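You operate a simulated robot arm through the tools that you are given. There is no shell and no other tool. Be economical: measure what you need, move in short steps, check, and stop when the job is done.

Carry out the task below with a simulated two-armed robot. There is one attempt and no reset: what you move stays moved.

TASK
Press the blue-tag button three times. Stack the white carton that says "Washers" from the top of the parts cabinet on top of the white carton labelled "Levers". Open the middle blue drawer, put the type block from the top of the parts cabinet in the inside of the middle blue drawer and shut the drawer again. Put the pink carton on top of the flat mesh pouch. Pick up the setup book with one hand, pass it to the other hand and put it on the grey table top. Put the white roller from the grey table top on the top of the test bench. Fetch the black spring and set it in the inside of the pink kit tray. Open the lower bench drawer, put the silver bracket from the green mat by the roller press in the inside of the lower bench drawer and shut the drawer again. The order is free. Set down upright: white roller, silver bracket.

Only the result counts: the job must be done as asked and must still hold three seconds after the hand-in. Knocking over, shifting, dropping, spilling or breaking anything else fails it.

THE ROBOT
Two 7-joint arms with three-finger grippers on one trunk, on a base that drives. Base frame: it is fixed to the floor where the robot stands at the start and does not move with it; the origin is under the middle of the robot, x ahead of it, y to its left, z up. Lengths are in m, angles in degrees, forces in N, time in s.
The left shoulder is at the start at [0.07, 0.165, 1.013], the right one opposite. With the tool pointing down near the work surface each hand reaches from about 0.38 to 0.88 m from the robot's upright axis, wherever it stands, measured 20 degrees to its own side. Places, roughly: black spring (8x3x2 cm) [-1.6, -3.9, 0.8]; blue-tag button [0.5, 0.1, 0.9]; flat mesh pouch (14x18x4 cm) [-1.6, 1.3, 0.9]; grey table top [0.8, 1.6, 0.8]; inside of the lower bench drawer [0.7, -2.1, 0.1]; inside of the middle blue drawer [-3.3, 2.9, 0.5]; inside of the pink kit tray (13x25 cm) [0.62, -4.34, 0.78]; lower bench drawer [0.6, -2.1, 0.1]; middle blue drawer [-3.3, 2.9, 0.5]; pink carton [-1.5, 3, 0.75]; setup book [0.75, 3, 0.75]; silver bracket (6x5x5 cm) [-1.7, -3.9, 0.9]; top of the test bench [-1.7, 3.5, 0.8]; type block [-2.25, 3.25, 0.75]; white carton [-2.75, 3, 0.75]; white roller (4x4x8 cm) [0.7, 1.5, 0.8]. Payload 3.91 kg a hand.
The tool frame of a hand sits at the grasp point between the pads (the TCP): z along the fingers, y along the line on which they close. The tips reach 0.03 m beyond it. Largest opening 0.116 m; the body of the gripper starts 0.073 m behind the TCP.
Orientation is that of the tool frame in the base frame, as [roll, pitch, yaw] about the fixed x, y, z axes, in that order (R = Rz(yaw) Ry(pitch) Rx(roll)). With the fingers straight down and closing along the base's y, the tool's x points along the base's -x, its y along +y and its z along -z.

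THE INTERFACE
- The arms move only by the tool jog_arm. It takes "left_series", "right_series" or both (then of equal length, played together; a hand with none holds still); each is text: rows parted by semicolons, each of 7 numbers parted by spaces: the shift along the tool's x, y, z in units of 100 mm (1.0 is 100 mm), then the turn, a rotation vector about the tool's x, y, z in units of 90 degrees (1.0 is 90 degrees), then the gripper command, from -1 (shut) to 1 (fully open), values between in proportion. In form: tx ty tz ax ay az claw; .... A call has 1 to 20 rows; each row is the pose to reach, as a shift and turn from the pose commanded when the call began, along the tool's axes at that moment. A call with a number of a shift or a turn outside -1 to 1 is refused whole. A row lasts 0.2 s, in which the tool goes at most 0.05 m and 8.6 degrees; a call with a longer step from one row to the next is refused whole, and so is a gripper value outside its range. A pose out of reach is approached as far as the arm can. The call stops where the force on the tool passes 40 N (or 10 N more than at its start, if that is more) or the arm is blocked; 0.2 s more then pass. Each finger travels about 0.153 m/s and halts on what it meets, pressing with about 28 N; the grip force reading is that of the motor and also rises with nothing between the fingers. The clock runs only during rows and for 0.2 s after the last one: add rows that repeat a pose to give the fingers time. It gives the time, the measured TCP pose, the force on the tool (base axes), the opening and the grip force at its end, in the units of the frame above (readings bear some noise), with the torque about the TCP (base axes, N m) and any sound that the robot's microphone picked up.
- Cameras (640 x 400 px; columns grow to the right, rows downward): "scene" is now at [0.1381, 0.0515, 1.3506]; the picture's right is [0.41, -0.91, 0.00], its down [-0.44, -0.20, -0.88] and it looks along [0.80, 0.36, -0.48] (base axes); focal length 288 px, centre (320, 200). "left" rides on the left gripper at [0.075, 0.017, -0.088] in its tool frame; the picture's right is [-0.22, 0.97, 0.00], its down [-0.70, -0.16, -0.70] and it looks along [-0.68, -0.16, 0.71] (tool axes); focal length 247 px, centre (320, 200). "right" rides on the right gripper at [0.052, 0.056, -0.088] in its tool frame; the picture's right is [-0.73, 0.68, 0.00], its down [-0.49, -0.52, -0.70] and it looks along [-0.48, -0.51, 0.71] (tool axes); focal length 247 px, centre (320, 200). There is no depth. A picture from a camera that has moved, and an enlarged one, comes with that camera's place and axes in the base frame and with its lens. The place of the scene camera against the robot may be out by one fixed shift of up to 0.018 m in any direction.
- grab_frame(camera): a new picture of that camera. The clock stands still meanwhile.
- lift_body(by): slides the trunk up (or, below 0, down) by that many m; the arms and the scene camera ride with it, the base frame stays. It gives what a move gives, with no picture.
- roll_base(legs): drives the robot by 1 to 6 legs, each [ahead, left, turn to the left] in m, m and degrees, along the robot's own axes; the way and the turn of a leg run together, so that a leg with both is an arc; at most 1.5 m and 180 degrees a leg. The arms and the cameras ride along, it lands a little off, and it stops where it bumps. It gives what a move gives.
- turn_head(pan, tilt): turns the head with the scene camera to pan (to the left, within 86 degrees either way) and tilt (down, from -29 to 69), counted from straight ahead of the robot. It gives what a move gives.
- close_up(camera, box): a new picture of the part [left, top, right, bottom] of that camera's present view, enlarged. The clock stands still meanwhile.
- close_job(): hands the job in; it is judged then, once.

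Work in short steps. Places have to be worked out from the pictures, the camera data and where the tool is seen: move nearer, look again, correct. Check each grasp and each placing, and mend what went wrong. You have 525 turns and 302 pictures in all, those below and enlarged ones among them. Open the grippers and draw the arms clear of the work before you hand the job in, unless the task says otherwise; then end with one line.

The tools are called after "Call:" by a JSON object that holds its "method" and its "body". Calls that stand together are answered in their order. jog_arm: Moves the arms, as the interface text tells. Its arguments: {"type":"object","properties":{"left_series":{"type":"string"},"right_series":{"type":"string"}},"required":[]} The other tools are called the same way: lift_body (by) slides the trunk up or down; roll_base (legs) drives the base; turn_head (pan, tilt) turns the head that bears the scene camera; grab_frame (camera) takes a picture; close_up (camera, box) takes an enlarged picture of a part of a camera's view; close_job () hands the job in.

At the start:

```text
time_s: 0.0
left_tool_pos: [0.5129, 0.4834, 1.1327]
left_tool_rot: [-179.9, 0.1, 180.0]
left_ft_force: [-0.1, 0.0, -0.2]
left_torque: [0.0, 0.04, 0.01]
left_gripper_width: 0.116
left_grip_force: 0.1
right_tool_pos: [0.4333, -0.0324, 1.1772]
right_tool_rot: [180.0, 0.0, -179.9]
right_ft_force: [-0.4, -0.2, 0.2]
right_torque: [0.03, 0.0, 0.02]
right_gripper_width: 0.1162
right_grip_force: 0.1
trunk travel left (down, up): [-0.55, 0.29]
robot x, y, heading: [-0.0028, 0.0044, -0.0]
head pan, tilt: [24.3, 28.6]
```

scene: 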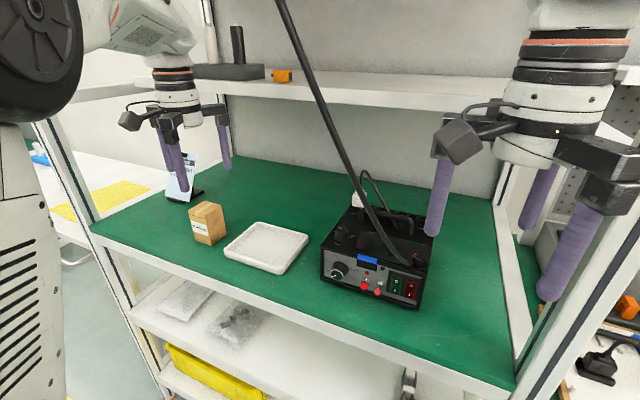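
right: 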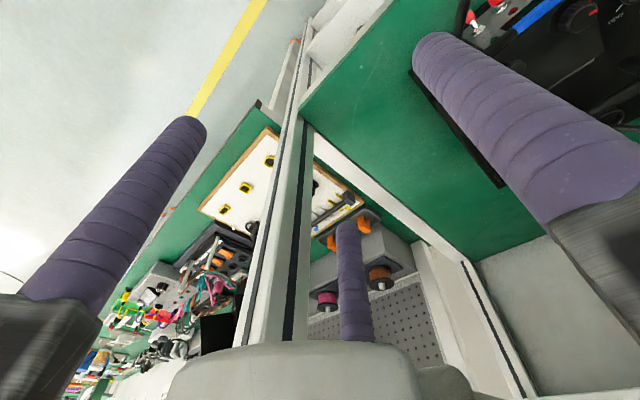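
left: 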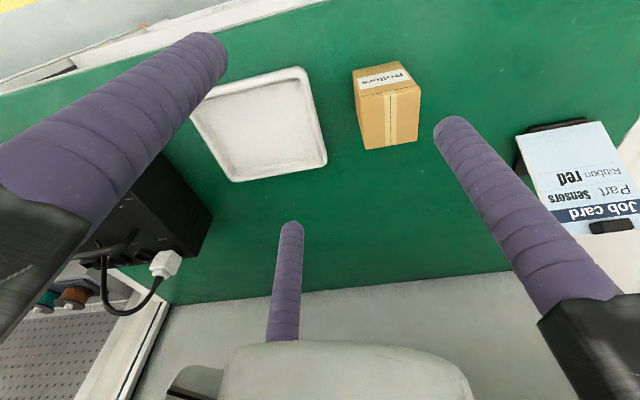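

I'll start by looking closely at the device carrying the blue tag.

Call:
{"method": "close_up", "body": {"camera": "scene", "box": [300, 180, 460, 320]}}

```text
2.86 times, centred on (380, 250) of scene
camera zoom: at [0.1381, 0.0515, 1.3506], right [0.41, -0.91, 0.0], down [-0.44, -0.2, -0.88], along [0.8, 0.36, -0.48], focal length 822 px, centre (149, 57)
```

zoom: 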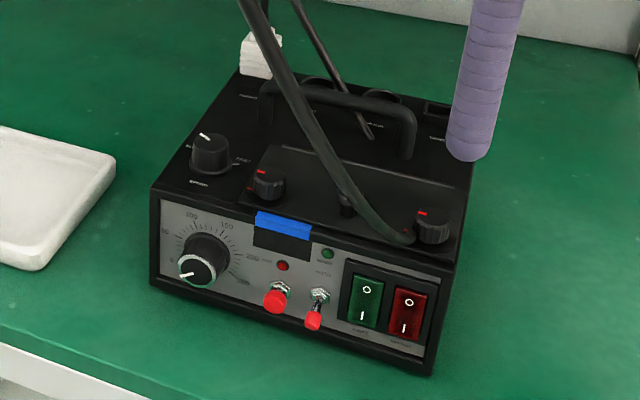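

The blue tape sits on the box's upper edge, above a dark square and red controls. I'll back off and lower the trunk for a flatter view.

Call:
{"method": "roll_base", "body": {"legs": [[-0.2, 0, 0]]}}

Call:
{"method": "lift_body", "body": {"by": -0.2}}

Call:
{"method": "turn_head", "body": {"pan": 8, "tilt": 15}}

Call:
{"method": "grab_frame", "body": {"camera": "scene"}}

```text
time_s: 1.6
left_tool_pos: [0.3142, 0.4832, 1.1342]
left_tool_rot: [-179.9, 0.0, -180.0]
left_ft_force: [0.4, 0.4, 0.4]
left_torque: [-0.02, -0.04, 0.0]
left_gripper_width: 0.1161
left_grip_force: 0.1
right_tool_pos: [0.2326, -0.0325, 1.1772]
right_tool_rot: [180.0, 0.1, 179.9]
right_ft_force: [0.3, -0.4, 0.5]
right_torque: [0.01, 0.01, 0.0]
right_gripper_width: 0.1162
right_grip_force: 0.1
trunk travel left (down, up): [-0.55, 0.29]
robot x, y, heading: [-0.1993, -0.0013, -0.2]
head pan, tilt: [24.3, 28.6]
```

```text
time_s: 3.8
left_tool_pos: [0.3135, 0.4825, 0.9348]
left_tool_rot: [180.0, 0.0, -179.9]
left_ft_force: [-0.1, 0.0, -0.9]
left_torque: [0.0, 0.03, 0.01]
left_gripper_width: 0.1161
left_grip_force: 0.2
right_tool_pos: [0.2322, -0.0326, 0.9769]
right_tool_rot: [180.0, 0.0, 179.9]
right_ft_force: [0.6, 0.1, 0.2]
right_torque: [0.0, 0.0, -0.03]
right_gripper_width: 0.1163
right_grip_force: 0.2
trunk travel left (down, up): [-0.35, 0.49]
robot x, y, heading: [-0.2018, 0.0007, 0.2]
head pan, tilt: [24.3, 28.6]
```

```text
time_s: 4.6
left_tool_pos: [0.3127, 0.4824, 0.9345]
left_tool_rot: [180.0, 0.1, -180.0]
left_ft_force: [0.0, 0.0, 0.4]
left_torque: [-0.02, 0.02, 0.0]
left_gripper_width: 0.116
left_grip_force: 0.1
right_tool_pos: [0.2337, -0.0331, 0.9776]
right_tool_rot: [-179.9, 0.1, -179.9]
right_ft_force: [-0.4, -0.5, -1.1]
right_torque: [0.01, -0.01, 0.01]
right_gripper_width: 0.116
right_grip_force: 0.1
trunk travel left (down, up): [-0.35, 0.49]
robot x, y, heading: [-0.1985, -0.0017, -0.1]
head pan, tilt: [8.0, 15.0]
```

```text
297 pictures are left
camera scene: at [-0.052, 0.027, 1.1724], right [0.14, -0.99, 0.0], down [-0.26, -0.04, -0.97], along [0.96, 0.14, -0.26], focal length 288 px, centre (320, 200)
```

scene: 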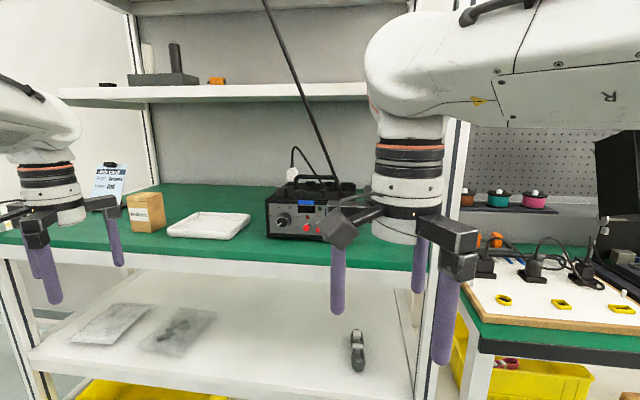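

Call:
{"method": "close_up", "body": {"camera": "scene", "box": [256, 165, 352, 250]}}

```text
4.71 times, centred on (304, 208) of scene
camera zoom: at [-0.052, 0.027, 1.1724], right [0.14, -0.99, 0.0], down [-0.26, -0.04, -0.97], along [0.96, 0.14, -0.26], focal length 1355 px, centre (395, 165)
```

zoom: 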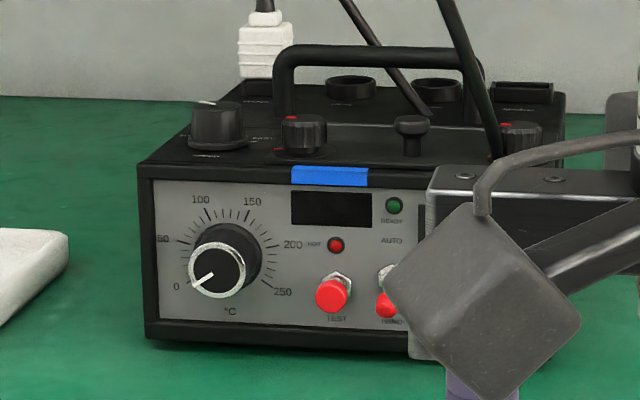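

The red TEST push button sits right under the blue tape, at about [0.541, 0.140, 0.947]. I'll shut the right hand, tilt it 30° forward and shift it left toward that line.

Call:
{"method": "jog_arm", "body": {"right_series": "0 0.25 0 0 -0.083 0 0; 0 0.5 0 0 -0.167 0 -0.5; 0 0.75 0 0 -0.25 0 -1; 0 1 0 0 -0.333 0 -1; 0 1 0 0 -0.333 0 -1; 0 1 0 0 -0.333 0 -1"}}

Call:
{"method": "jog_arm", "body": {"right_series": "0 0.35 0 0 0 0 -1; 0 0.73 0 0 0 0 -1; 0 0.73 0 0 0 0 -1"}}

Call:
{"method": "grab_frame", "body": {"camera": "right"}}

```text
time_s: 6.0
left_tool_pos: [0.3142, 0.483, 0.935]
left_tool_rot: [-180.0, 0.0, 179.9]
left_ft_force: [0.1, 0.2, -0.2]
left_torque: [0.0, -0.01, -0.03]
left_gripper_width: 0.1158
left_grip_force: 0.1
right_tool_pos: [0.2342, 0.0692, 0.9776]
right_tool_rot: [180.0, 30.0, -180.0]
right_ft_force: [0.1, 0.2, -0.1]
right_torque: [-0.01, 0.05, 0.03]
right_gripper_width: 0.0093
right_grip_force: 27.9
trunk travel left (down, up): [-0.35, 0.49]
robot x, y, heading: [-0.199, -0.0005, -0.1]
head pan, tilt: [8.0, 15.0]
```

```text
time_s: 6.8
left_tool_pos: [0.3141, 0.4824, 0.9341]
left_tool_rot: [180.0, 0.1, -180.0]
left_ft_force: [-0.6, -0.1, -0.3]
left_torque: [0.0, 0.02, 0.01]
left_gripper_width: 0.116
left_grip_force: 0.1
right_tool_pos: [0.2335, 0.1405, 0.9763]
right_tool_rot: [179.9, 30.1, 180.0]
right_ft_force: [-0.3, -0.8, -0.4]
right_torque: [0.01, 0.05, 0.02]
right_gripper_width: 0.0094
right_grip_force: 27.6
trunk travel left (down, up): [-0.35, 0.49]
robot x, y, heading: [-0.2023, -0.0003, -0.2]
head pan, tilt: [8.0, 15.0]
```

```text
295 pictures are left
camera right: at [0.1448, 0.1962, 1.0271], right [0.63, 0.68, 0.37], down [0.07, -0.52, 0.85], along [0.77, -0.51, -0.38], focal length 247 px, centre (320, 200)
```

right: 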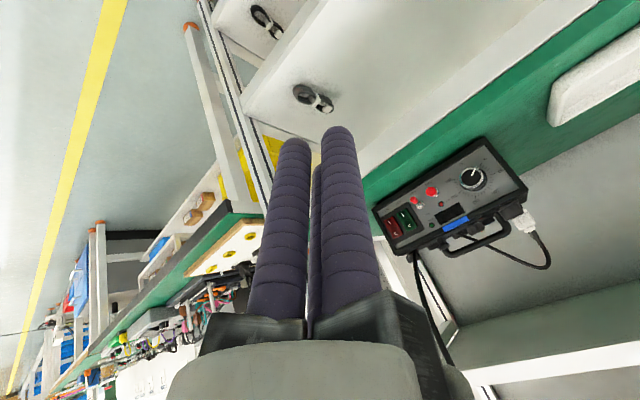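

The button from the hand camera is at about y 0.13, z 0.937. I'll raise the left hand well clear of the bench, then drive 0.2 m forward.

Call:
{"method": "jog_arm", "body": {"left_series": "0 0 -0.5 0 0 0 1; 0 0 -1 0 0 0 1"}}

Call:
{"method": "jog_arm", "body": {"left_series": "0 0 -0.5 0 0 0 1; 0 0 -1 0 0 0 1"}}

Call:
{"method": "roll_base", "body": {"legs": [[0.2, 0, 0]]}}

Call:
{"method": "close_up", "body": {"camera": "right", "box": [280, 60, 640, 285]}}

```text
time_s: 7.4
left_tool_pos: [0.3134, 0.4843, 1.034]
left_tool_rot: [-180.0, 0.0, -180.0]
left_ft_force: [0.0, 0.3, -0.4]
left_torque: [0.02, -0.01, -0.02]
left_gripper_width: 0.1159
left_grip_force: 0.2
right_tool_pos: [0.234, 0.1418, 0.9767]
right_tool_rot: [180.0, 30.0, -180.0]
right_ft_force: [-0.3, 0.2, -0.5]
right_torque: [-0.02, -0.01, -0.02]
right_gripper_width: 0.0094
right_grip_force: 28.0
trunk travel left (down, up): [-0.35, 0.49]
robot x, y, heading: [-0.1956, -0.0027, -0.1]
head pan, tilt: [8.0, 15.0]
```

```text
time_s: 8.0
left_tool_pos: [0.3154, 0.4835, 1.1251]
left_tool_rot: [-180.0, 0.1, -180.0]
left_ft_force: [0.1, 0.1, -0.6]
left_torque: [0.0, -0.01, 0.0]
left_gripper_width: 0.1159
left_grip_force: 0.1
left hand out of reach, approached as far as the arm can: row 2
right_tool_pos: [0.2341, 0.1403, 0.9766]
right_tool_rot: [179.9, 30.0, 179.9]
right_ft_force: [0.0, -0.2, 0.2]
right_torque: [-0.01, 0.03, -0.01]
right_gripper_width: 0.0091
right_grip_force: 28.4
trunk travel left (down, up): [-0.35, 0.49]
robot x, y, heading: [-0.1994, 0.001, 0.1]
head pan, tilt: [8.0, 15.0]
```

```text
time_s: 9.6
left_tool_pos: [0.5157, 0.483, 1.1254]
left_tool_rot: [-179.9, -0.1, -180.0]
left_ft_force: [0.2, -0.3, -0.4]
left_torque: [-0.01, 0.04, -0.01]
left_gripper_width: 0.1161
left_grip_force: 0.2
right_tool_pos: [0.4361, 0.141, 0.9767]
right_tool_rot: [180.0, 29.9, -179.9]
right_ft_force: [0.5, -0.7, -0.8]
right_torque: [0.0, 0.03, 0.01]
right_gripper_width: 0.009
right_grip_force: 28.0
trunk travel left (down, up): [-0.35, 0.49]
robot x, y, heading: [0.0037, 0.0047, -0.1]
head pan, tilt: [8.0, 15.0]
```

```text
1.78 times, centred on (460, 172) of right
camera zoom: at [0.347, 0.1969, 1.0265], right [0.63, 0.68, 0.36], down [0.07, -0.52, 0.85], along [0.77, -0.51, -0.38], focal length 439 px, centre (71, 249)
```

zoom: 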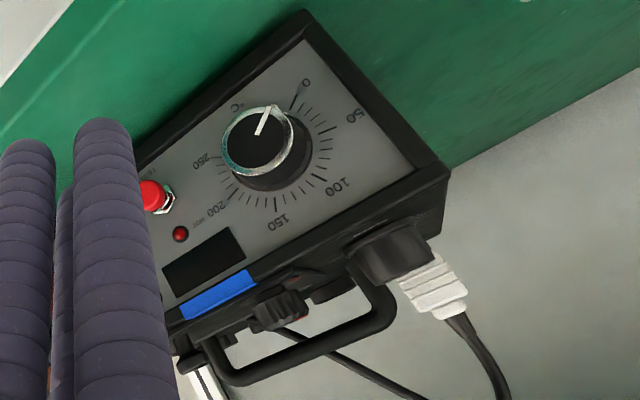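

Triangulated from the hand camera, the button is at [0.534, 0.129, 0.939]. I'll line one shut finger up with it, about 2 cm short.

Call:
{"method": "jog_arm", "body": {"right_series": "-0.2 -0.02 0.23 0 0 0 -1; -0.42 -0.04 0.47 0 0 0 -1; -0.42 -0.04 0.47 0 0 0 -1"}}

Call:
{"method": "close_up", "body": {"camera": "right", "box": [200, 80, 520, 280]}}

Call:
{"method": "turn_head", "body": {"pan": 10, "tilt": 22}}

Call:
{"method": "close_up", "body": {"camera": "scene", "box": [240, 120, 400, 220]}}

```text
time_s: 10.4
left_tool_pos: [0.5141, 0.4835, 1.1245]
left_tool_rot: [180.0, 0.0, -180.0]
left_ft_force: [-0.6, -0.2, 0.7]
left_torque: [0.0, -0.02, 0.0]
left_gripper_width: 0.1161
left_grip_force: 0.1
right_tool_pos: [0.496, 0.1357, 0.9578]
right_tool_rot: [179.9, 29.9, -180.0]
right_ft_force: [0.9, 1.0, 0.2]
right_torque: [-0.02, 0.02, -0.01]
right_gripper_width: 0.0093
right_grip_force: 27.8
trunk travel left (down, up): [-0.35, 0.49]
robot x, y, heading: [0.004, -0.0004, -0.0]
head pan, tilt: [8.0, 15.0]
```

```text
2.00 times, centred on (360, 180) of right
camera zoom: at [0.406, 0.1923, 1.0073], right [0.63, 0.68, 0.37], down [0.07, -0.52, 0.85], along [0.77, -0.51, -0.38], focal length 494 px, centre (240, 240)
```

zoom: 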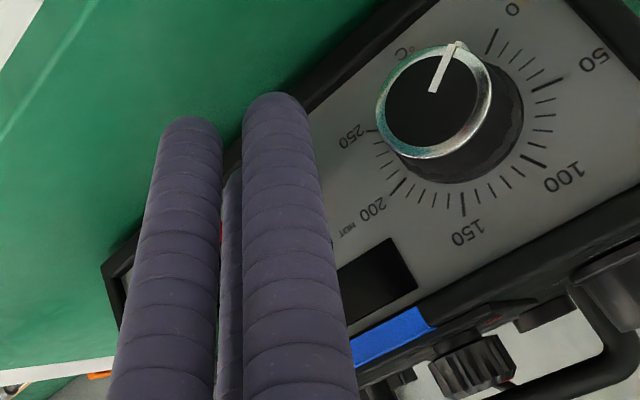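

```text
time_s: 11.0
left_tool_pos: [0.5149, 0.4842, 1.1248]
left_tool_rot: [-179.9, 0.0, 180.0]
left_ft_force: [-0.1, -0.5, 0.0]
left_torque: [0.02, 0.02, -0.02]
left_gripper_width: 0.1162
left_grip_force: 0.0
right_tool_pos: [0.4951, 0.1373, 0.957]
right_tool_rot: [-180.0, 30.0, -180.0]
right_ft_force: [-0.4, -0.3, -0.2]
right_torque: [-0.03, -0.02, 0.0]
right_gripper_width: 0.009
right_grip_force: 28.1
trunk travel left (down, up): [-0.35, 0.49]
robot x, y, heading: [0.0014, 0.0018, -0.1]
head pan, tilt: [10.0, 22.0]
```

```text
4.00 times, centred on (320, 170) of scene
camera zoom: at [0.1484, 0.0303, 1.1612], right [0.17, -0.98, 0.0], down [-0.37, -0.07, -0.93], along [0.91, 0.16, -0.37], focal length 1152 px, centre (320, 320)
```

zoom: 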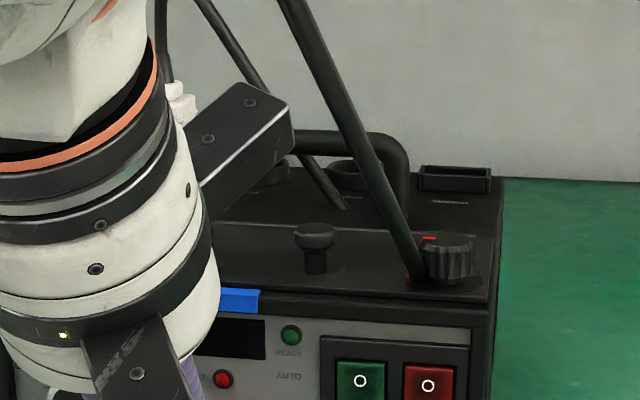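

Aligned. I'll press along +x in small steps and watch the force and sound.

Call:
{"method": "jog_arm", "body": {"right_series": "-0.087 0 0.05 0 0 0 -1; -0.13 0 0.075 0 0 0 -1; -0.156 0 0.09 0 0 0 -1; -0.173 0 0.1 0 0 0 -1"}}

```text
time_s: 12.0
left_tool_pos: [0.5126, 0.4831, 1.1259]
left_tool_rot: [-179.9, 0.1, 180.0]
left_ft_force: [-0.4, -1.0, -0.2]
left_torque: [-0.01, 0.0, 0.0]
left_gripper_width: 0.1161
left_grip_force: 0.0
right_tool_pos: [0.5114, 0.1355, 0.9577]
right_tool_rot: [-180.0, 29.9, 180.0]
right_ft_force: [-23.1, -4.8, -6.5]
right_torque: [-0.05, 0.5, -0.29]
right_gripper_width: 0.0088
right_grip_force: 28.0
trunk travel left (down, up): [-0.35, 0.49]
robot x, y, heading: [0.005, 0.0013, -0.1]
head pan, tilt: [10.0, 22.0]
heard: click
```

A click was heard, so that's press one. I'll back off, then press again.

Call:
{"method": "jog_arm", "body": {"right_series": "0.087 0 -0.05 0 0 0 -1; 0.173 0 -0.1 0 0 0 -1; 0.173 0 -0.1 0 0 0 -1"}}

Call:
{"method": "jog_arm", "body": {"right_series": "-0.087 0 0.05 0 0 0 -1; -0.13 0 0.075 0 0 0 -1; -0.156 0 0.09 0 0 0 -1; -0.173 0 0.1 0 0 0 -1"}}

Call:
{"method": "jog_arm", "body": {"right_series": "0.087 0 -0.05 0 0 0 -1; 0.173 0 -0.1 0 0 0 -1; 0.173 0 -0.1 0 0 0 -1"}}

```text
time_s: 12.8
left_tool_pos: [0.5154, 0.4836, 1.1246]
left_tool_rot: [-180.0, 0.0, 180.0]
left_ft_force: [0.7, 1.0, 0.7]
left_torque: [-0.01, 0.0, 0.0]
left_gripper_width: 0.1157
left_grip_force: 0.1
right_tool_pos: [0.4967, 0.1363, 0.9575]
right_tool_rot: [179.9, 30.0, -179.9]
right_ft_force: [-0.1, 0.6, 0.2]
right_torque: [0.0, 0.0, 0.0]
right_gripper_width: 0.0092
right_grip_force: 28.1
trunk travel left (down, up): [-0.35, 0.49]
robot x, y, heading: [0.0018, 0.0008, -0.0]
head pan, tilt: [10.0, 22.0]
```

```text
time_s: 13.8
left_tool_pos: [0.5122, 0.4829, 1.1253]
left_tool_rot: [-180.0, 0.1, -179.9]
left_ft_force: [0.2, -1.3, -0.1]
left_torque: [0.02, 0.01, 0.01]
left_gripper_width: 0.116
left_grip_force: 0.1
right_tool_pos: [0.5113, 0.137, 0.9564]
right_tool_rot: [180.0, 29.9, -179.9]
right_ft_force: [-22.2, -3.9, -7.4]
right_torque: [-0.05, 0.53, -0.23]
right_gripper_width: 0.0092
right_grip_force: 28.6
trunk travel left (down, up): [-0.35, 0.49]
robot x, y, heading: [0.0047, -0.0008, 0.0]
head pan, tilt: [10.0, 22.0]
heard: click
```

```text
time_s: 14.6
left_tool_pos: [0.5153, 0.4837, 1.1246]
left_tool_rot: [-179.9, 0.1, 180.0]
left_ft_force: [-1.8, 0.3, 0.9]
left_torque: [-0.02, 0.0, -0.01]
left_gripper_width: 0.1159
left_grip_force: 0.0
right_tool_pos: [0.4951, 0.1366, 0.958]
right_tool_rot: [180.0, 30.0, -180.0]
right_ft_force: [-0.6, -0.1, -0.5]
right_torque: [-0.02, -0.03, 0.0]
right_gripper_width: 0.0093
right_grip_force: 27.4
trunk travel left (down, up): [-0.35, 0.49]
robot x, y, heading: [0.0005, 0.0016, -0.1]
head pan, tilt: [10.0, 22.0]
```

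Two clicks so far. Now the third press and a retreat.

Call:
{"method": "jog_arm", "body": {"right_series": "-0.087 0 0.05 0 0 0 -1; -0.13 0 0.075 0 0 0 -1; -0.156 0 0.09 0 0 0 -1; -0.173 0 0.1 0 0 0 -1"}}

Call:
{"method": "jog_arm", "body": {"right_series": "0.26 0 -0.15 0 0 0 -1; 0.6 0 -0.35 0 0 0 -1; 0.6 0 -0.35 0 0 0 -1"}}

Call:
{"method": "close_up", "body": {"camera": "right", "box": [280, 60, 640, 285]}}

```text
time_s: 15.6
left_tool_pos: [0.5119, 0.4822, 1.1258]
left_tool_rot: [-180.0, 0.0, 179.9]
left_ft_force: [0.0, -0.5, -1.4]
left_torque: [-0.01, -0.01, 0.0]
left_gripper_width: 0.116
left_grip_force: 0.0
right_tool_pos: [0.5118, 0.1375, 0.9576]
right_tool_rot: [-179.9, 29.9, -179.9]
right_ft_force: [-21.2, -2.5, -7.3]
right_torque: [-0.04, 0.51, -0.21]
right_gripper_width: 0.009
right_grip_force: 28.0
trunk travel left (down, up): [-0.35, 0.49]
robot x, y, heading: [-0.0017, -0.002, -0.2]
head pan, tilt: [10.0, 22.0]
heard: click
```

```text
time_s: 16.4
left_tool_pos: [0.5149, 0.4834, 1.1236]
left_tool_rot: [-180.0, 0.0, -180.0]
left_ft_force: [-0.4, -0.1, 0.1]
left_torque: [-0.01, -0.03, -0.04]
left_gripper_width: 0.1163
left_grip_force: 0.0
right_tool_pos: [0.4478, 0.1364, 0.9569]
right_tool_rot: [179.9, 29.9, 180.0]
right_ft_force: [0.1, -0.9, 0.3]
right_torque: [0.0, -0.02, 0.01]
right_gripper_width: 0.0091
right_grip_force: 28.0
trunk travel left (down, up): [-0.35, 0.49]
robot x, y, heading: [0.0007, 0.0021, 0.2]
head pan, tilt: [10.0, 22.0]
```

```text
1.78 times, centred on (460, 172) of right
camera zoom: at [0.3573, 0.1924, 1.0075], right [0.63, 0.68, 0.37], down [0.07, -0.52, 0.85], along [0.77, -0.51, -0.38], focal length 439 px, centre (71, 249)
```

zoom: 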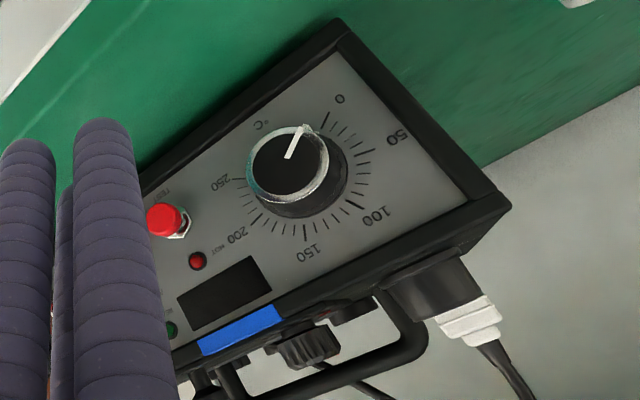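

Three presses are done. I'll back away, restore the right hand, and turn toward the left side to look at the other stations.

Call:
{"method": "roll_base", "body": {"legs": [[-0.5, 0, 0]]}}

Call:
{"method": "jog_arm", "body": {"right_series": "0 -0.25 0 0 0.083 0 -1; 0 -0.5 0 0 0.167 0 -1; 0 -0.75 0 0 0.25 0 0; 0 -1 0 0 0.333 0 1; 0 -1 0 0 0.333 0 1"}}

Call:
{"method": "jog_arm", "body": {"right_series": "0 -0.35 -0.3 0 0 0 1; 0 -0.8 -0.7 0 0 0 1; 0 -0.8 -0.7 0 0 0 1"}}

Call:
{"method": "lift_body", "body": {"by": 0.2}}

Call:
{"method": "turn_head", "body": {"pan": 70, "tilt": 15}}

Call:
{"method": "grab_frame", "body": {"camera": "scene"}}

```text
time_s: 19.4
left_tool_pos: [0.011, 0.4848, 1.1248]
left_tool_rot: [-180.0, 0.0, -179.8]
left_ft_force: [-1.1, -0.7, -0.5]
left_torque: [0.01, -0.01, 0.02]
left_gripper_width: 0.1159
left_grip_force: 0.2
right_tool_pos: [-0.0581, 0.1368, 0.9573]
right_tool_rot: [180.0, 30.1, -179.8]
right_ft_force: [0.4, 0.1, -0.1]
right_torque: [0.04, 0.01, 0.03]
right_gripper_width: 0.0089
right_grip_force: 28.0
trunk travel left (down, up): [-0.35, 0.49]
robot x, y, heading: [-0.497, 0.0008, 0.4]
head pan, tilt: [10.0, 22.0]
```

```text
time_s: 20.6
left_tool_pos: [0.0104, 0.4854, 1.1247]
left_tool_rot: [180.0, -0.1, -179.8]
left_ft_force: [0.4, 0.6, -0.6]
left_torque: [0.0, -0.01, 0.01]
left_gripper_width: 0.1162
left_grip_force: 0.1
right_tool_pos: [-0.0559, 0.0374, 0.9573]
right_tool_rot: [-179.9, -0.2, -179.8]
right_ft_force: [0.0, 0.5, 0.3]
right_torque: [-0.01, -0.02, 0.0]
right_gripper_width: 0.1162
right_grip_force: 0.1
trunk travel left (down, up): [-0.35, 0.49]
robot x, y, heading: [-0.5029, -0.0033, 0.3]
head pan, tilt: [10.0, 22.0]
```

```text
refused: row 2 steps farther than a row can; nothing moved
```

```text
time_s: 22.8
left_tool_pos: [0.0116, 0.4835, 1.3243]
left_tool_rot: [-180.0, 0.0, -179.8]
left_ft_force: [0.1, 0.1, -0.6]
left_torque: [-0.04, -0.02, 0.0]
left_gripper_width: 0.1159
left_grip_force: 0.0
right_tool_pos: [-0.056, 0.0358, 1.158]
right_tool_rot: [-179.9, 0.1, -179.8]
right_ft_force: [-0.2, -0.5, -0.5]
right_torque: [0.02, 0.01, 0.01]
right_gripper_width: 0.1159
right_grip_force: 0.1
trunk travel left (down, up): [-0.55, 0.29]
robot x, y, heading: [-0.5029, -0.0019, 0.0]
head pan, tilt: [10.0, 22.0]
```

```text
time_s: 24.1
left_tool_pos: [0.0115, 0.4846, 1.3247]
left_tool_rot: [180.0, 0.0, -179.7]
left_ft_force: [0.3, 0.5, -1.0]
left_torque: [-0.03, -0.04, -0.01]
left_gripper_width: 0.1161
left_grip_force: 0.1
right_tool_pos: [-0.0555, 0.0362, 1.1577]
right_tool_rot: [179.9, 0.1, -179.8]
right_ft_force: [-0.2, -1.3, -1.1]
right_torque: [0.0, 0.0, 0.03]
right_gripper_width: 0.1163
right_grip_force: 0.1
trunk travel left (down, up): [-0.55, 0.29]
robot x, y, heading: [-0.5037, -0.0015, 0.2]
head pan, tilt: [70.0, 15.0]
```

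```text
290 pictures are left
camera scene: at [-0.4139, 0.101, 1.3725], right [0.94, -0.34, 0.0], down [-0.09, -0.24, -0.97], along [0.33, 0.91, -0.26], focal length 288 px, centre (320, 200)
```

scene: 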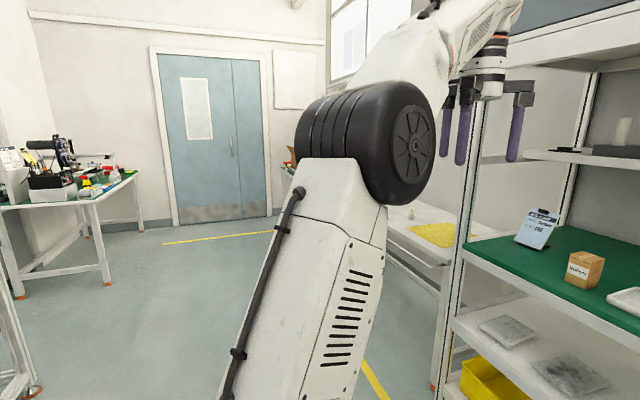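

I'll turn the robot 90° left and survey the +y half of the room.

Call:
{"method": "jog_arm", "body": {"right_series": "0 -0.35 0 0 0 0 1; 0 -0.8 0 0 0 0 1; 0 -0.8 0 0 0 0 1"}}

Call:
{"method": "roll_base", "body": {"legs": [[0, 0, 90], [0.6, 0, 0]]}}

Call:
{"method": "turn_head", "body": {"pan": -40, "tilt": 15}}

Call:
{"method": "grab_frame", "body": {"camera": "scene"}}

Call:
{"method": "turn_head", "body": {"pan": 20, "tilt": 10}}

Call:
{"method": "grab_frame", "body": {"camera": "scene"}}

```text
time_s: 24.9
left_tool_pos: [0.01, 0.4871, 1.3235]
left_tool_rot: [-180.0, 0.0, -179.9]
left_ft_force: [-0.3, 0.7, -0.5]
left_torque: [-0.03, -0.04, 0.0]
left_gripper_width: 0.1158
left_grip_force: 0.0
right_tool_pos: [-0.0556, -0.0404, 1.158]
right_tool_rot: [-180.0, -0.1, -179.7]
right_ft_force: [0.2, 0.8, -0.6]
right_torque: [-0.04, -0.01, 0.03]
right_gripper_width: 0.1159
right_grip_force: 0.2
trunk travel left (down, up): [-0.55, 0.29]
robot x, y, heading: [-0.5029, -0.0026, 0.2]
head pan, tilt: [70.0, 15.0]
```

```text
time_s: 32.1
left_tool_pos: [-0.9949, 1.1082, 1.3249]
left_tool_rot: [179.9, 0.0, -89.4]
left_ft_force: [-0.7, 0.4, 0.1]
left_torque: [-0.02, -0.02, 0.0]
left_gripper_width: 0.1159
left_grip_force: 0.0
right_tool_pos: [-0.4683, 1.046, 1.1577]
right_tool_rot: [179.9, -0.1, -89.3]
right_ft_force: [0.6, 0.5, -0.2]
right_torque: [0.01, 0.01, -0.01]
right_gripper_width: 0.1156
right_grip_force: 0.1
trunk travel left (down, up): [-0.55, 0.29]
robot x, y, heading: [-0.5078, 0.602, 90.6]
head pan, tilt: [70.0, 15.0]
```

```text
time_s: 34.0
left_tool_pos: [-0.9947, 1.1098, 1.3249]
left_tool_rot: [-180.0, 0.0, -89.4]
left_ft_force: [0.2, 0.3, 0.0]
left_torque: [-0.02, 0.0, -0.03]
left_gripper_width: 0.1159
left_grip_force: 0.0
right_tool_pos: [-0.4681, 1.0466, 1.1581]
right_tool_rot: [179.9, 0.0, -89.3]
right_ft_force: [-0.7, -0.9, -0.2]
right_torque: [-0.04, 0.01, -0.01]
right_gripper_width: 0.1162
right_grip_force: 0.0
trunk travel left (down, up): [-0.55, 0.29]
robot x, y, heading: [-0.5059, 0.6006, 90.8]
head pan, tilt: [-40.0, 15.0]
```

```text
289 pictures are left
camera scene: at [-0.4434, 0.7374, 1.3725], right [0.77, -0.63, 0.0], down [-0.16, -0.2, -0.97], along [0.61, 0.75, -0.26], focal length 288 px, centre (320, 200)
```

scene: 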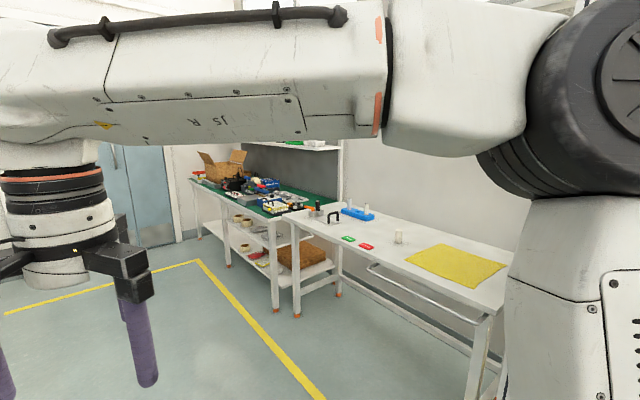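

```text
time_s: 35.3
left_tool_pos: [-0.995, 1.1087, 1.3252]
left_tool_rot: [-180.0, 0.0, -89.4]
left_ft_force: [0.7, -0.2, -0.5]
left_torque: [0.0, -0.01, -0.01]
left_gripper_width: 0.1163
left_grip_force: 0.0
right_tool_pos: [-0.47, 1.0465, 1.1582]
right_tool_rot: [179.9, 0.0, -89.2]
right_ft_force: [-0.5, 0.4, 0.9]
right_torque: [-0.02, 0.02, 0.03]
right_gripper_width: 0.1162
right_grip_force: 0.0
trunk travel left (down, up): [-0.55, 0.29]
robot x, y, heading: [-0.5063, 0.5997, 90.4]
head pan, tilt: [20.0, 10.0]
```

```text
288 pictures are left
camera scene: at [-0.5353, 0.7522, 1.3806], right [0.94, 0.35, 0.0], down [0.06, -0.16, -0.98], along [-0.35, 0.92, -0.17], focal length 288 px, centre (320, 200)
```

scene: 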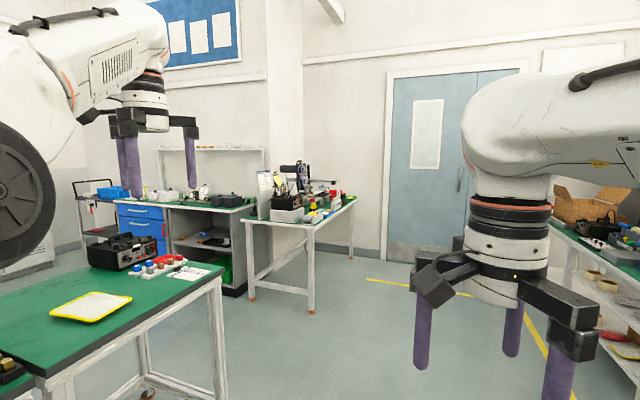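

The grey table with the white roller stands to the right. I'll drive to y≈1.45 and turn to face it.

Call:
{"method": "roll_base", "body": {"legs": [[0.85, 0, 0], [0, 0, -90.5]]}}

Call:
{"method": "turn_head", "body": {"pan": 0, "tilt": 25}}

Call:
{"method": "grab_frame", "body": {"camera": "scene"}}

```text
time_s: 43.7
left_tool_pos: [0.0048, 1.9304, 1.3241]
left_tool_rot: [180.0, 0.0, 179.2]
left_ft_force: [0.4, 0.9, 0.1]
left_torque: [0.01, 0.0, 0.03]
left_gripper_width: 0.1159
left_grip_force: 0.1
right_tool_pos: [-0.0696, 1.4058, 1.1576]
right_tool_rot: [-180.0, 0.0, 179.4]
right_ft_force: [0.4, 0.3, -1.0]
right_torque: [0.06, 0.04, 0.03]
right_gripper_width: 0.1158
right_grip_force: 0.0
trunk travel left (down, up): [-0.55, 0.29]
robot x, y, heading: [-0.5115, 1.4533, -0.7]
head pan, tilt: [20.0, 10.0]
```

```text
time_s: 44.5
left_tool_pos: [0.0053, 1.9305, 1.3255]
left_tool_rot: [180.0, 0.0, 179.3]
left_ft_force: [0.2, -0.9, -0.1]
left_torque: [-0.03, -0.02, 0.03]
left_gripper_width: 0.1162
left_grip_force: 0.0
right_tool_pos: [-0.0712, 1.4063, 1.1574]
right_tool_rot: [-180.0, 0.0, 179.4]
right_ft_force: [0.0, -0.3, 0.8]
right_torque: [-0.02, -0.03, -0.02]
right_gripper_width: 0.1159
right_grip_force: 0.2
trunk travel left (down, up): [-0.55, 0.29]
robot x, y, heading: [-0.513, 1.4555, -0.5]
head pan, tilt: [0.0, 25.0]
```

```text
287 pictures are left
camera scene: at [-0.3668, 1.4662, 1.3563], right [-0.01, -1.0, 0.0], down [-0.42, 0.0, -0.91], along [0.91, -0.01, -0.42], focal length 288 px, centre (320, 200)
```

scene: 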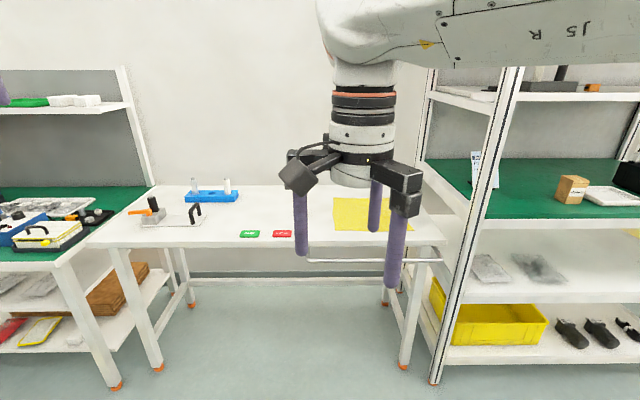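

The right hand hides the roller. I'll move that hand right and look again, enlarged.

Call:
{"method": "jog_arm", "body": {"right_series": "0 -0.4 0 0 0 0 1; 0 -0.8 0 0 0 0 1; 0 -1 0 0 0 0 1; 0 -1 0 0 0 0 1"}}

Call:
{"method": "close_up", "body": {"camera": "scene", "box": [120, 150, 440, 350]}}

```text
time_s: 45.5
left_tool_pos: [0.0047, 1.9316, 1.3249]
left_tool_rot: [-180.0, 0.0, 179.3]
left_ft_force: [0.2, -0.5, -0.4]
left_torque: [0.01, 0.01, -0.01]
left_gripper_width: 0.116
left_grip_force: 0.0
right_tool_pos: [-0.0701, 1.3052, 1.1569]
right_tool_rot: [-180.0, 0.0, 179.5]
right_ft_force: [0.5, 0.0, -0.5]
right_torque: [-0.01, 0.01, -0.01]
right_gripper_width: 0.116
right_grip_force: 0.1
trunk travel left (down, up): [-0.55, 0.29]
robot x, y, heading: [-0.5177, 1.4504, -0.4]
head pan, tilt: [0.0, 25.0]
```

```text
2.00 times, centred on (280, 250) of scene
camera zoom: at [-0.3668, 1.4663, 1.3563], right [-0.01, -1.0, 0.0], down [-0.42, 0.0, -0.91], along [0.91, -0.01, -0.42], focal length 576 px, centre (400, 100)
```

zoom: 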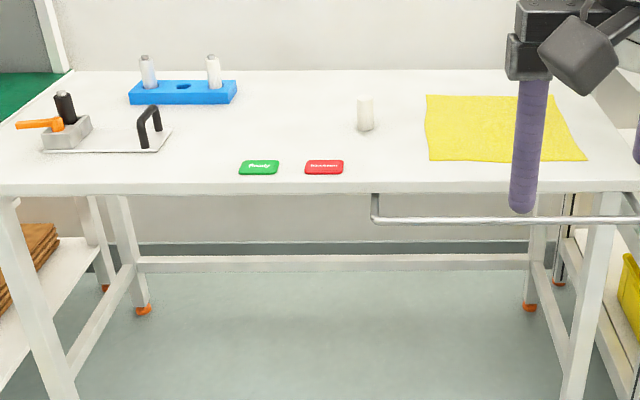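

The roller stands at about [0.68, 1.515]. I'll strafe left 0.21, drive ahead 0.4, lower the trunk a bit and check with the right hand camera.

Call:
{"method": "roll_base", "body": {"legs": [[0, 0.21, 0.5], [0.45, 0, 0]]}}

Call:
{"method": "lift_body", "body": {"by": -0.15}}

Call:
{"method": "grab_frame", "body": {"camera": "right"}}

Call:
{"method": "grab_frame", "body": {"camera": "scene"}}

```text
time_s: 49.5
left_tool_pos: [0.4498, 2.1423, 1.3249]
left_tool_rot: [-180.0, -0.1, 179.9]
left_ft_force: [0.3, 0.2, -0.5]
left_torque: [-0.01, 0.0, 0.01]
left_gripper_width: 0.1158
left_grip_force: 0.0
right_tool_pos: [0.3792, 1.5168, 1.1566]
right_tool_rot: [-180.0, 0.1, 179.9]
right_ft_force: [0.8, -0.1, 1.0]
right_torque: [0.0, -0.01, -0.02]
right_gripper_width: 0.1159
right_grip_force: 0.2
trunk travel left (down, up): [-0.55, 0.29]
robot x, y, heading: [-0.0701, 1.6612, -0.3]
head pan, tilt: [0.0, 25.0]
```

```text
time_s: 51.2
left_tool_pos: [0.45, 2.143, 1.1754]
left_tool_rot: [-179.9, -0.1, 179.8]
left_ft_force: [-0.4, 0.1, 0.2]
left_torque: [0.0, -0.04, -0.01]
left_gripper_width: 0.1162
left_grip_force: 0.1
right_tool_pos: [0.3782, 1.5173, 1.0077]
right_tool_rot: [-180.0, 0.0, 179.8]
right_ft_force: [-0.1, 0.3, -0.1]
right_torque: [-0.02, -0.03, 0.01]
right_gripper_width: 0.1158
right_grip_force: 0.1
trunk travel left (down, up): [-0.4, 0.44]
robot x, y, heading: [-0.0665, 1.6602, -0.1]
head pan, tilt: [0.0, 25.0]
```

```text
285 pictures are left
camera right: at [0.3267, 1.5734, 1.0953], right [0.73, 0.68, 0.0], down [0.48, -0.52, 0.7], along [0.48, -0.51, -0.71], focal length 247 px, centre (320, 200)
```

right: 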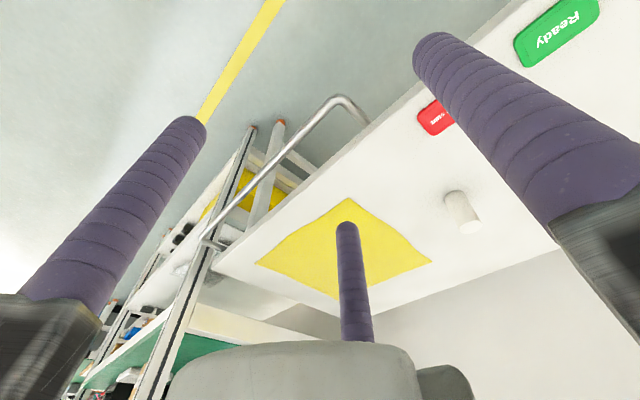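

```text
284 pictures are left
camera scene: at [0.0819, 1.675, 1.2064], right [0.0, -1.0, 0.0], down [-0.42, 0.0, -0.91], along [0.91, 0.0, -0.42], focal length 288 px, centre (320, 200)
```

scene: 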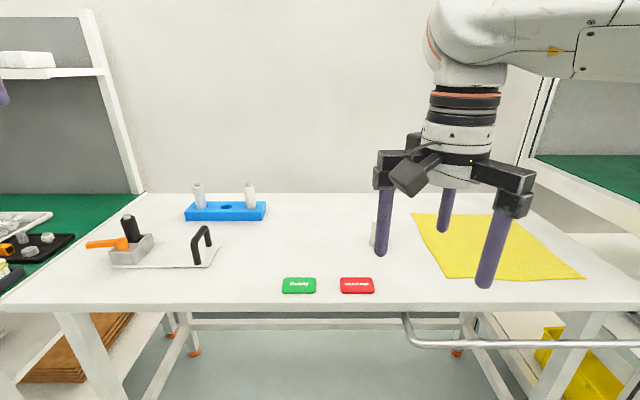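

The hand pictures show three purple rods placed about 120° apart, unlike the text's two fingers. Before I rely on grasp geometry, I'll test whether the third rod is solid by lowering it alone over the table's front edge. First I'll move the hand above the edge.

Call:
{"method": "jog_arm", "body": {"right_series": "-0.3 0.3 0 0 0 0 1; -0.6 0.6 0 0 0 0 1; -0.92 0.87 0 0 0 0 1; -0.92 0.87 0 0 0 0 1"}}

Call:
{"method": "lift_body", "body": {"by": -0.14}}

Call:
{"method": "grab_frame", "body": {"camera": "scene"}}

Call:
{"method": "grab_frame", "body": {"camera": "right"}}

```text
time_s: 52.2
left_tool_pos: [0.4494, 2.1422, 1.1755]
left_tool_rot: [180.0, 0.1, 179.8]
left_ft_force: [-0.9, 0.1, 0.7]
left_torque: [-0.01, -0.02, -0.02]
left_gripper_width: 0.1158
left_grip_force: 0.0
right_tool_pos: [0.4696, 1.6045, 1.0081]
right_tool_rot: [180.0, 0.1, 179.8]
right_ft_force: [-0.1, -1.1, 0.6]
right_torque: [0.03, -0.03, 0.04]
right_gripper_width: 0.1163
right_grip_force: 0.2
trunk travel left (down, up): [-0.4, 0.44]
robot x, y, heading: [-0.0628, 1.6606, 0.0]
head pan, tilt: [0.0, 25.0]
```

```text
time_s: 53.9
left_tool_pos: [0.4493, 2.1432, 1.0343]
left_tool_rot: [-180.0, 0.0, 179.8]
left_ft_force: [0.5, 0.1, 0.4]
left_torque: [-0.01, -0.01, 0.0]
left_gripper_width: 0.116
left_grip_force: 0.1
right_tool_pos: [0.471, 1.6041, 0.868]
right_tool_rot: [179.9, 0.0, 179.8]
right_ft_force: [-0.2, -0.6, -0.5]
right_torque: [0.02, -0.02, -0.01]
right_gripper_width: 0.1162
right_grip_force: 0.2
trunk travel left (down, up): [-0.26, 0.58]
robot x, y, heading: [-0.0642, 1.6614, -0.1]
head pan, tilt: [0.0, 25.0]
```

```text
283 pictures are left
camera scene: at [0.0819, 1.675, 1.0664], right [0.0, -1.0, 0.0], down [-0.42, 0.0, -0.91], along [0.91, 0.0, -0.42], focal length 288 px, centre (320, 200)
```

scene: 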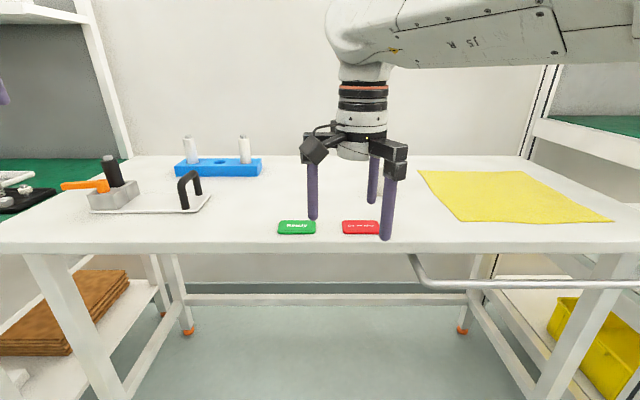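

```text
282 pictures are left
camera right: at [0.4194, 1.6603, 0.9557], right [0.73, 0.68, 0.0], down [0.48, -0.52, 0.7], along [0.48, -0.51, -0.71], focal length 247 px, centre (320, 200)
```

right: 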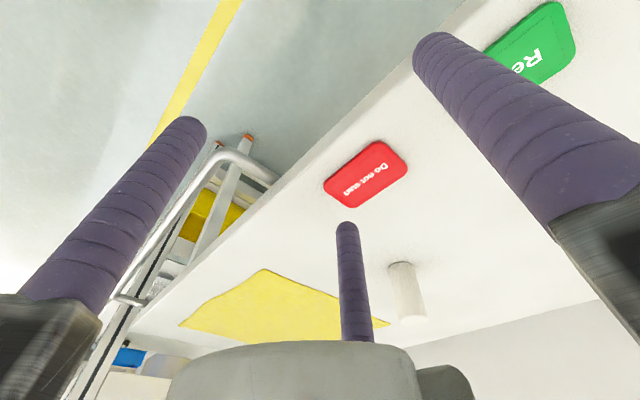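

The red tag would be under the rod, so I'll shift 7.5 cm right to bare table first and then lower slowly.

Call:
{"method": "jog_arm", "body": {"right_series": "0 -0.4 0 0 0 0 1; 0 -0.75 0 0 0 0 1; 0 -0.75 0.2 0 0 0 1; 0 -0.75 0.4 0 0 0 1; 0 -0.75 0.5 0 0 0 1; 0 -0.75 0.58 0 0 0 1; 0 -0.75 0.64 0 0 0 1; 0 -0.75 0.7 0 0 0 1; 0 -0.75 0.76 0 0 0 1; 0 -0.75 0.8 0 0 0 1"}}

Call:
{"method": "grab_frame", "body": {"camera": "right"}}

```text
time_s: 55.7
left_tool_pos: [0.4481, 2.1437, 1.0368]
left_tool_rot: [180.0, 0.0, 179.7]
left_ft_force: [0.6, -0.6, 0.0]
left_torque: [0.0, 0.03, -0.04]
left_gripper_width: 0.116
left_grip_force: 0.1
right_tool_pos: [0.4721, 1.5275, 0.8088]
right_tool_rot: [-179.9, 1.1, 179.9]
right_ft_force: [-6.9, -1.6, 15.7]
right_torque: [-0.6, -0.72, -0.24]
right_gripper_width: 0.1129
right_grip_force: 0.1
trunk travel left (down, up): [-0.26, 0.58]
robot x, y, heading: [-0.0669, 1.661, -0.1]
head pan, tilt: [0.0, 25.0]
stopped in row 8 (right hand): the force on the tool passed its limit at 45 N (the readings are from after the stop); the commanded pose is now the measured one
```

```text
281 pictures are left
camera right: at [0.4183, 1.5841, 0.8955], right [0.73, 0.68, 0.01], down [0.47, -0.52, 0.71], along [0.49, -0.51, -0.7], focal length 247 px, centre (320, 200)
```

right: 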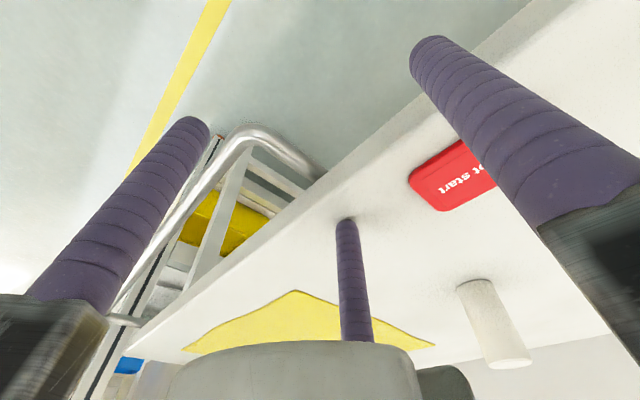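

The contact torque puts the touch at the third rod, so this is a real three-rod centring gripper and the table top is at z≈0.778. I'll raise the hand and go over the roller at about [0.708, 1.517].

Call:
{"method": "jog_arm", "body": {"right_series": "0 0 -0.4 0 0.006 0 1; 0 0 -0.8 0 0.012 0 1; 0 0 -1 0 0.012 0 1; 0 0 -1 0 0.012 0 1"}}

Call:
{"method": "jog_arm", "body": {"right_series": "-0.4 -0.05 -0.2 0 0 0 1; -0.8 -0.1 -0.2 0 0 0 1; -1 -0.1 -0.2 0 0 0 1; -1 -0.1 -0.2 0 0 0 1"}}

Call:
{"method": "jog_arm", "body": {"right_series": "-0.4 0 0 0 0 0 1; -0.7 0 0 0 0 0 1; -0.7 0 0 0 0 0 1"}}

Call:
{"method": "grab_frame", "body": {"camera": "right"}}

Call:
{"method": "grab_frame", "body": {"camera": "scene"}}

```text
time_s: 56.7
left_tool_pos: [0.4496, 2.1425, 1.035]
left_tool_rot: [179.9, 0.1, 179.9]
left_ft_force: [0.5, 0.0, -0.3]
left_torque: [0.0, 0.0, -0.01]
left_gripper_width: 0.1163
left_grip_force: 0.0
right_tool_pos: [0.4708, 1.5294, 0.9071]
right_tool_rot: [-180.0, -0.3, 179.8]
right_ft_force: [0.2, 0.0, 0.1]
right_torque: [-0.06, 0.0, -0.01]
right_gripper_width: 0.1159
right_grip_force: 0.1
trunk travel left (down, up): [-0.26, 0.58]
robot x, y, heading: [-0.0651, 1.6646, -0.2]
head pan, tilt: [0.0, 25.0]
```

```text
time_s: 57.7
left_tool_pos: [0.4494, 2.1425, 1.0345]
left_tool_rot: [-180.0, 0.0, 179.9]
left_ft_force: [-1.7, 0.3, -0.7]
left_torque: [-0.01, 0.03, 0.03]
left_gripper_width: 0.1157
left_grip_force: 0.1
right_tool_pos: [0.5716, 1.517, 0.9265]
right_tool_rot: [-180.0, -0.3, 179.9]
right_ft_force: [-0.2, -0.3, 0.2]
right_torque: [0.01, -0.02, 0.01]
right_gripper_width: 0.1161
right_grip_force: 0.1
trunk travel left (down, up): [-0.26, 0.58]
robot x, y, heading: [-0.0626, 1.6578, -0.0]
head pan, tilt: [0.0, 25.0]
```

```text
time_s: 58.5
left_tool_pos: [0.449, 2.1441, 1.0348]
left_tool_rot: [-180.0, -0.2, 179.8]
left_ft_force: [0.8, 0.2, -0.2]
left_torque: [0.02, 0.04, 0.01]
left_gripper_width: 0.116
left_grip_force: 0.0
right_tool_pos: [0.6276, 1.5163, 0.923]
right_tool_rot: [179.8, -0.6, 179.4]
right_ft_force: [0.3, 1.0, -1.1]
right_torque: [-0.02, 0.01, 0.02]
right_gripper_width: 0.116
right_grip_force: 0.0
right hand out of reach, approached as far as the arm can: row 2, 3
trunk travel left (down, up): [-0.26, 0.58]
robot x, y, heading: [-0.0651, 1.6569, -0.2]
head pan, tilt: [0.0, 25.0]
```

```text
280 pictures are left
camera right: at [0.5768, 1.5721, 1.0112], right [0.74, 0.67, -0.01], down [0.49, -0.53, 0.69], along [0.46, -0.51, -0.72], focal length 247 px, centre (320, 200)
```

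right: 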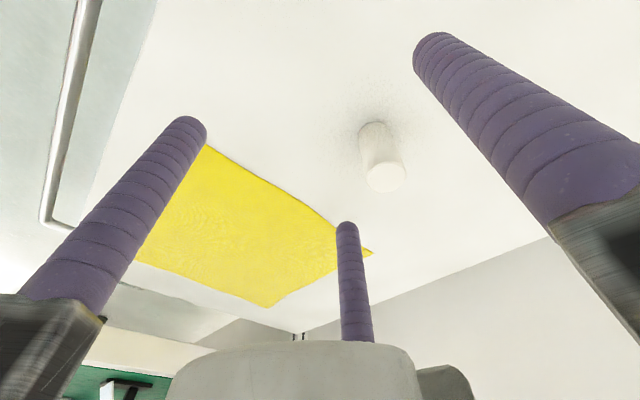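

```text
279 pictures are left
camera scene: at [0.0826, 1.6751, 1.0661], right [0.0, -1.0, 0.0], down [-0.42, 0.0, -0.91], along [0.91, 0.0, -0.42], focal length 288 px, centre (320, 200)
```

scene: 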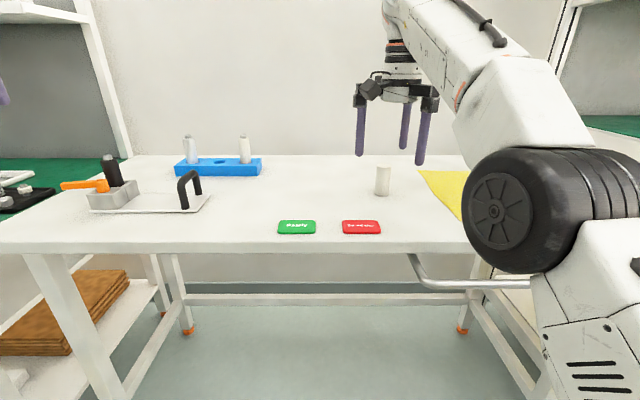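

The arm is at its reach limit, so I'll drive 8 cm nearer instead. The roller reads x≈0.703, y≈1.516.

Call:
{"method": "roll_base", "body": {"legs": [[0.077, 0, 0]]}}

Call:
{"method": "grab_frame", "body": {"camera": "right"}}

```text
time_s: 59.5
left_tool_pos: [0.5285, 2.1422, 1.0338]
left_tool_rot: [-180.0, -0.1, 179.8]
left_ft_force: [0.1, 0.0, -0.6]
left_torque: [-0.02, 0.1, -0.01]
left_gripper_width: 0.116
left_grip_force: 0.0
right_tool_pos: [0.7055, 1.5148, 0.923]
right_tool_rot: [179.9, -0.6, 179.4]
right_ft_force: [0.4, 0.1, -0.2]
right_torque: [0.01, 0.05, 0.02]
right_gripper_width: 0.1158
right_grip_force: 0.1
trunk travel left (down, up): [-0.26, 0.58]
robot x, y, heading: [0.0082, 1.6663, -0.2]
head pan, tilt: [0.0, 25.0]
```

```text
278 pictures are left
camera right: at [0.6545, 1.571, 1.0109], right [0.74, 0.67, -0.01], down [0.49, -0.53, 0.69], along [0.46, -0.51, -0.72], focal length 247 px, centre (320, 200)
```

right: 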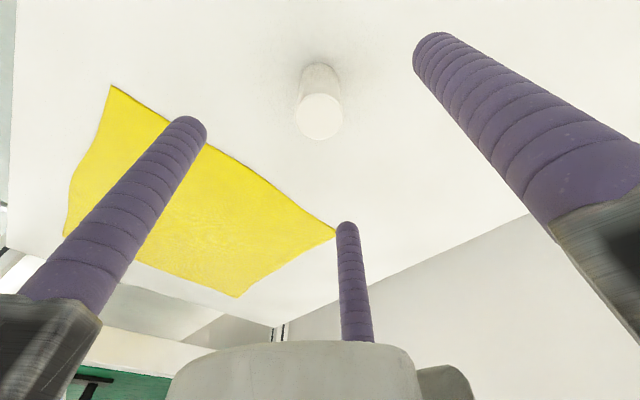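

The roller is centred under the hand within a few mm. I'll lower 10 cm and close.

Call:
{"method": "jog_arm", "body": {"right_series": "0.03 0.03 0.3 0 0 0 1; 0.03 0.03 0.6 0 0 0 1; 0.03 0.03 0.85 0 0 0 1; 0.03 0.03 1 0 0 0 1; 0.03 0.03 1 0 0 0 0; 0.03 0.03 1 0 0 0 -0.5; 0.03 0.03 1 0 0 0 -1; 0.03 0.03 1 0 0 0 -1; 0.03 0.03 1 0 0 0 -1"}}

Call:
{"method": "grab_frame", "body": {"camera": "right"}}

```text
time_s: 61.5
left_tool_pos: [0.5265, 2.1421, 1.0353]
left_tool_rot: [179.9, 0.0, 179.8]
left_ft_force: [0.5, -0.4, 0.4]
left_torque: [0.01, 0.04, -0.06]
left_gripper_width: 0.1161
left_grip_force: 0.0
right_tool_pos: [0.6999, 1.5197, 0.8241]
right_tool_rot: [179.8, -0.6, 179.4]
right_ft_force: [0.1, -0.1, 2.6]
right_torque: [-0.01, -0.03, -0.02]
right_gripper_width: 0.0328
right_grip_force: 28.1
trunk travel left (down, up): [-0.26, 0.58]
robot x, y, heading: [0.0139, 1.6588, -0.4]
head pan, tilt: [0.0, 25.0]
```

```text
277 pictures are left
camera right: at [0.6493, 1.5756, 0.912], right [0.74, 0.67, 0.0], down [0.49, -0.53, 0.69], along [0.46, -0.51, -0.72], focal length 247 px, centre (320, 200)
```

right: 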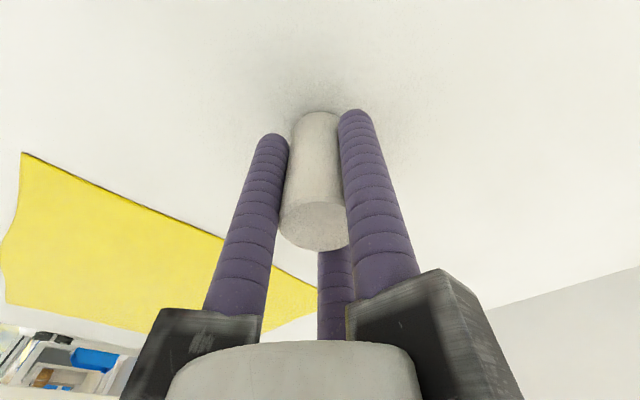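

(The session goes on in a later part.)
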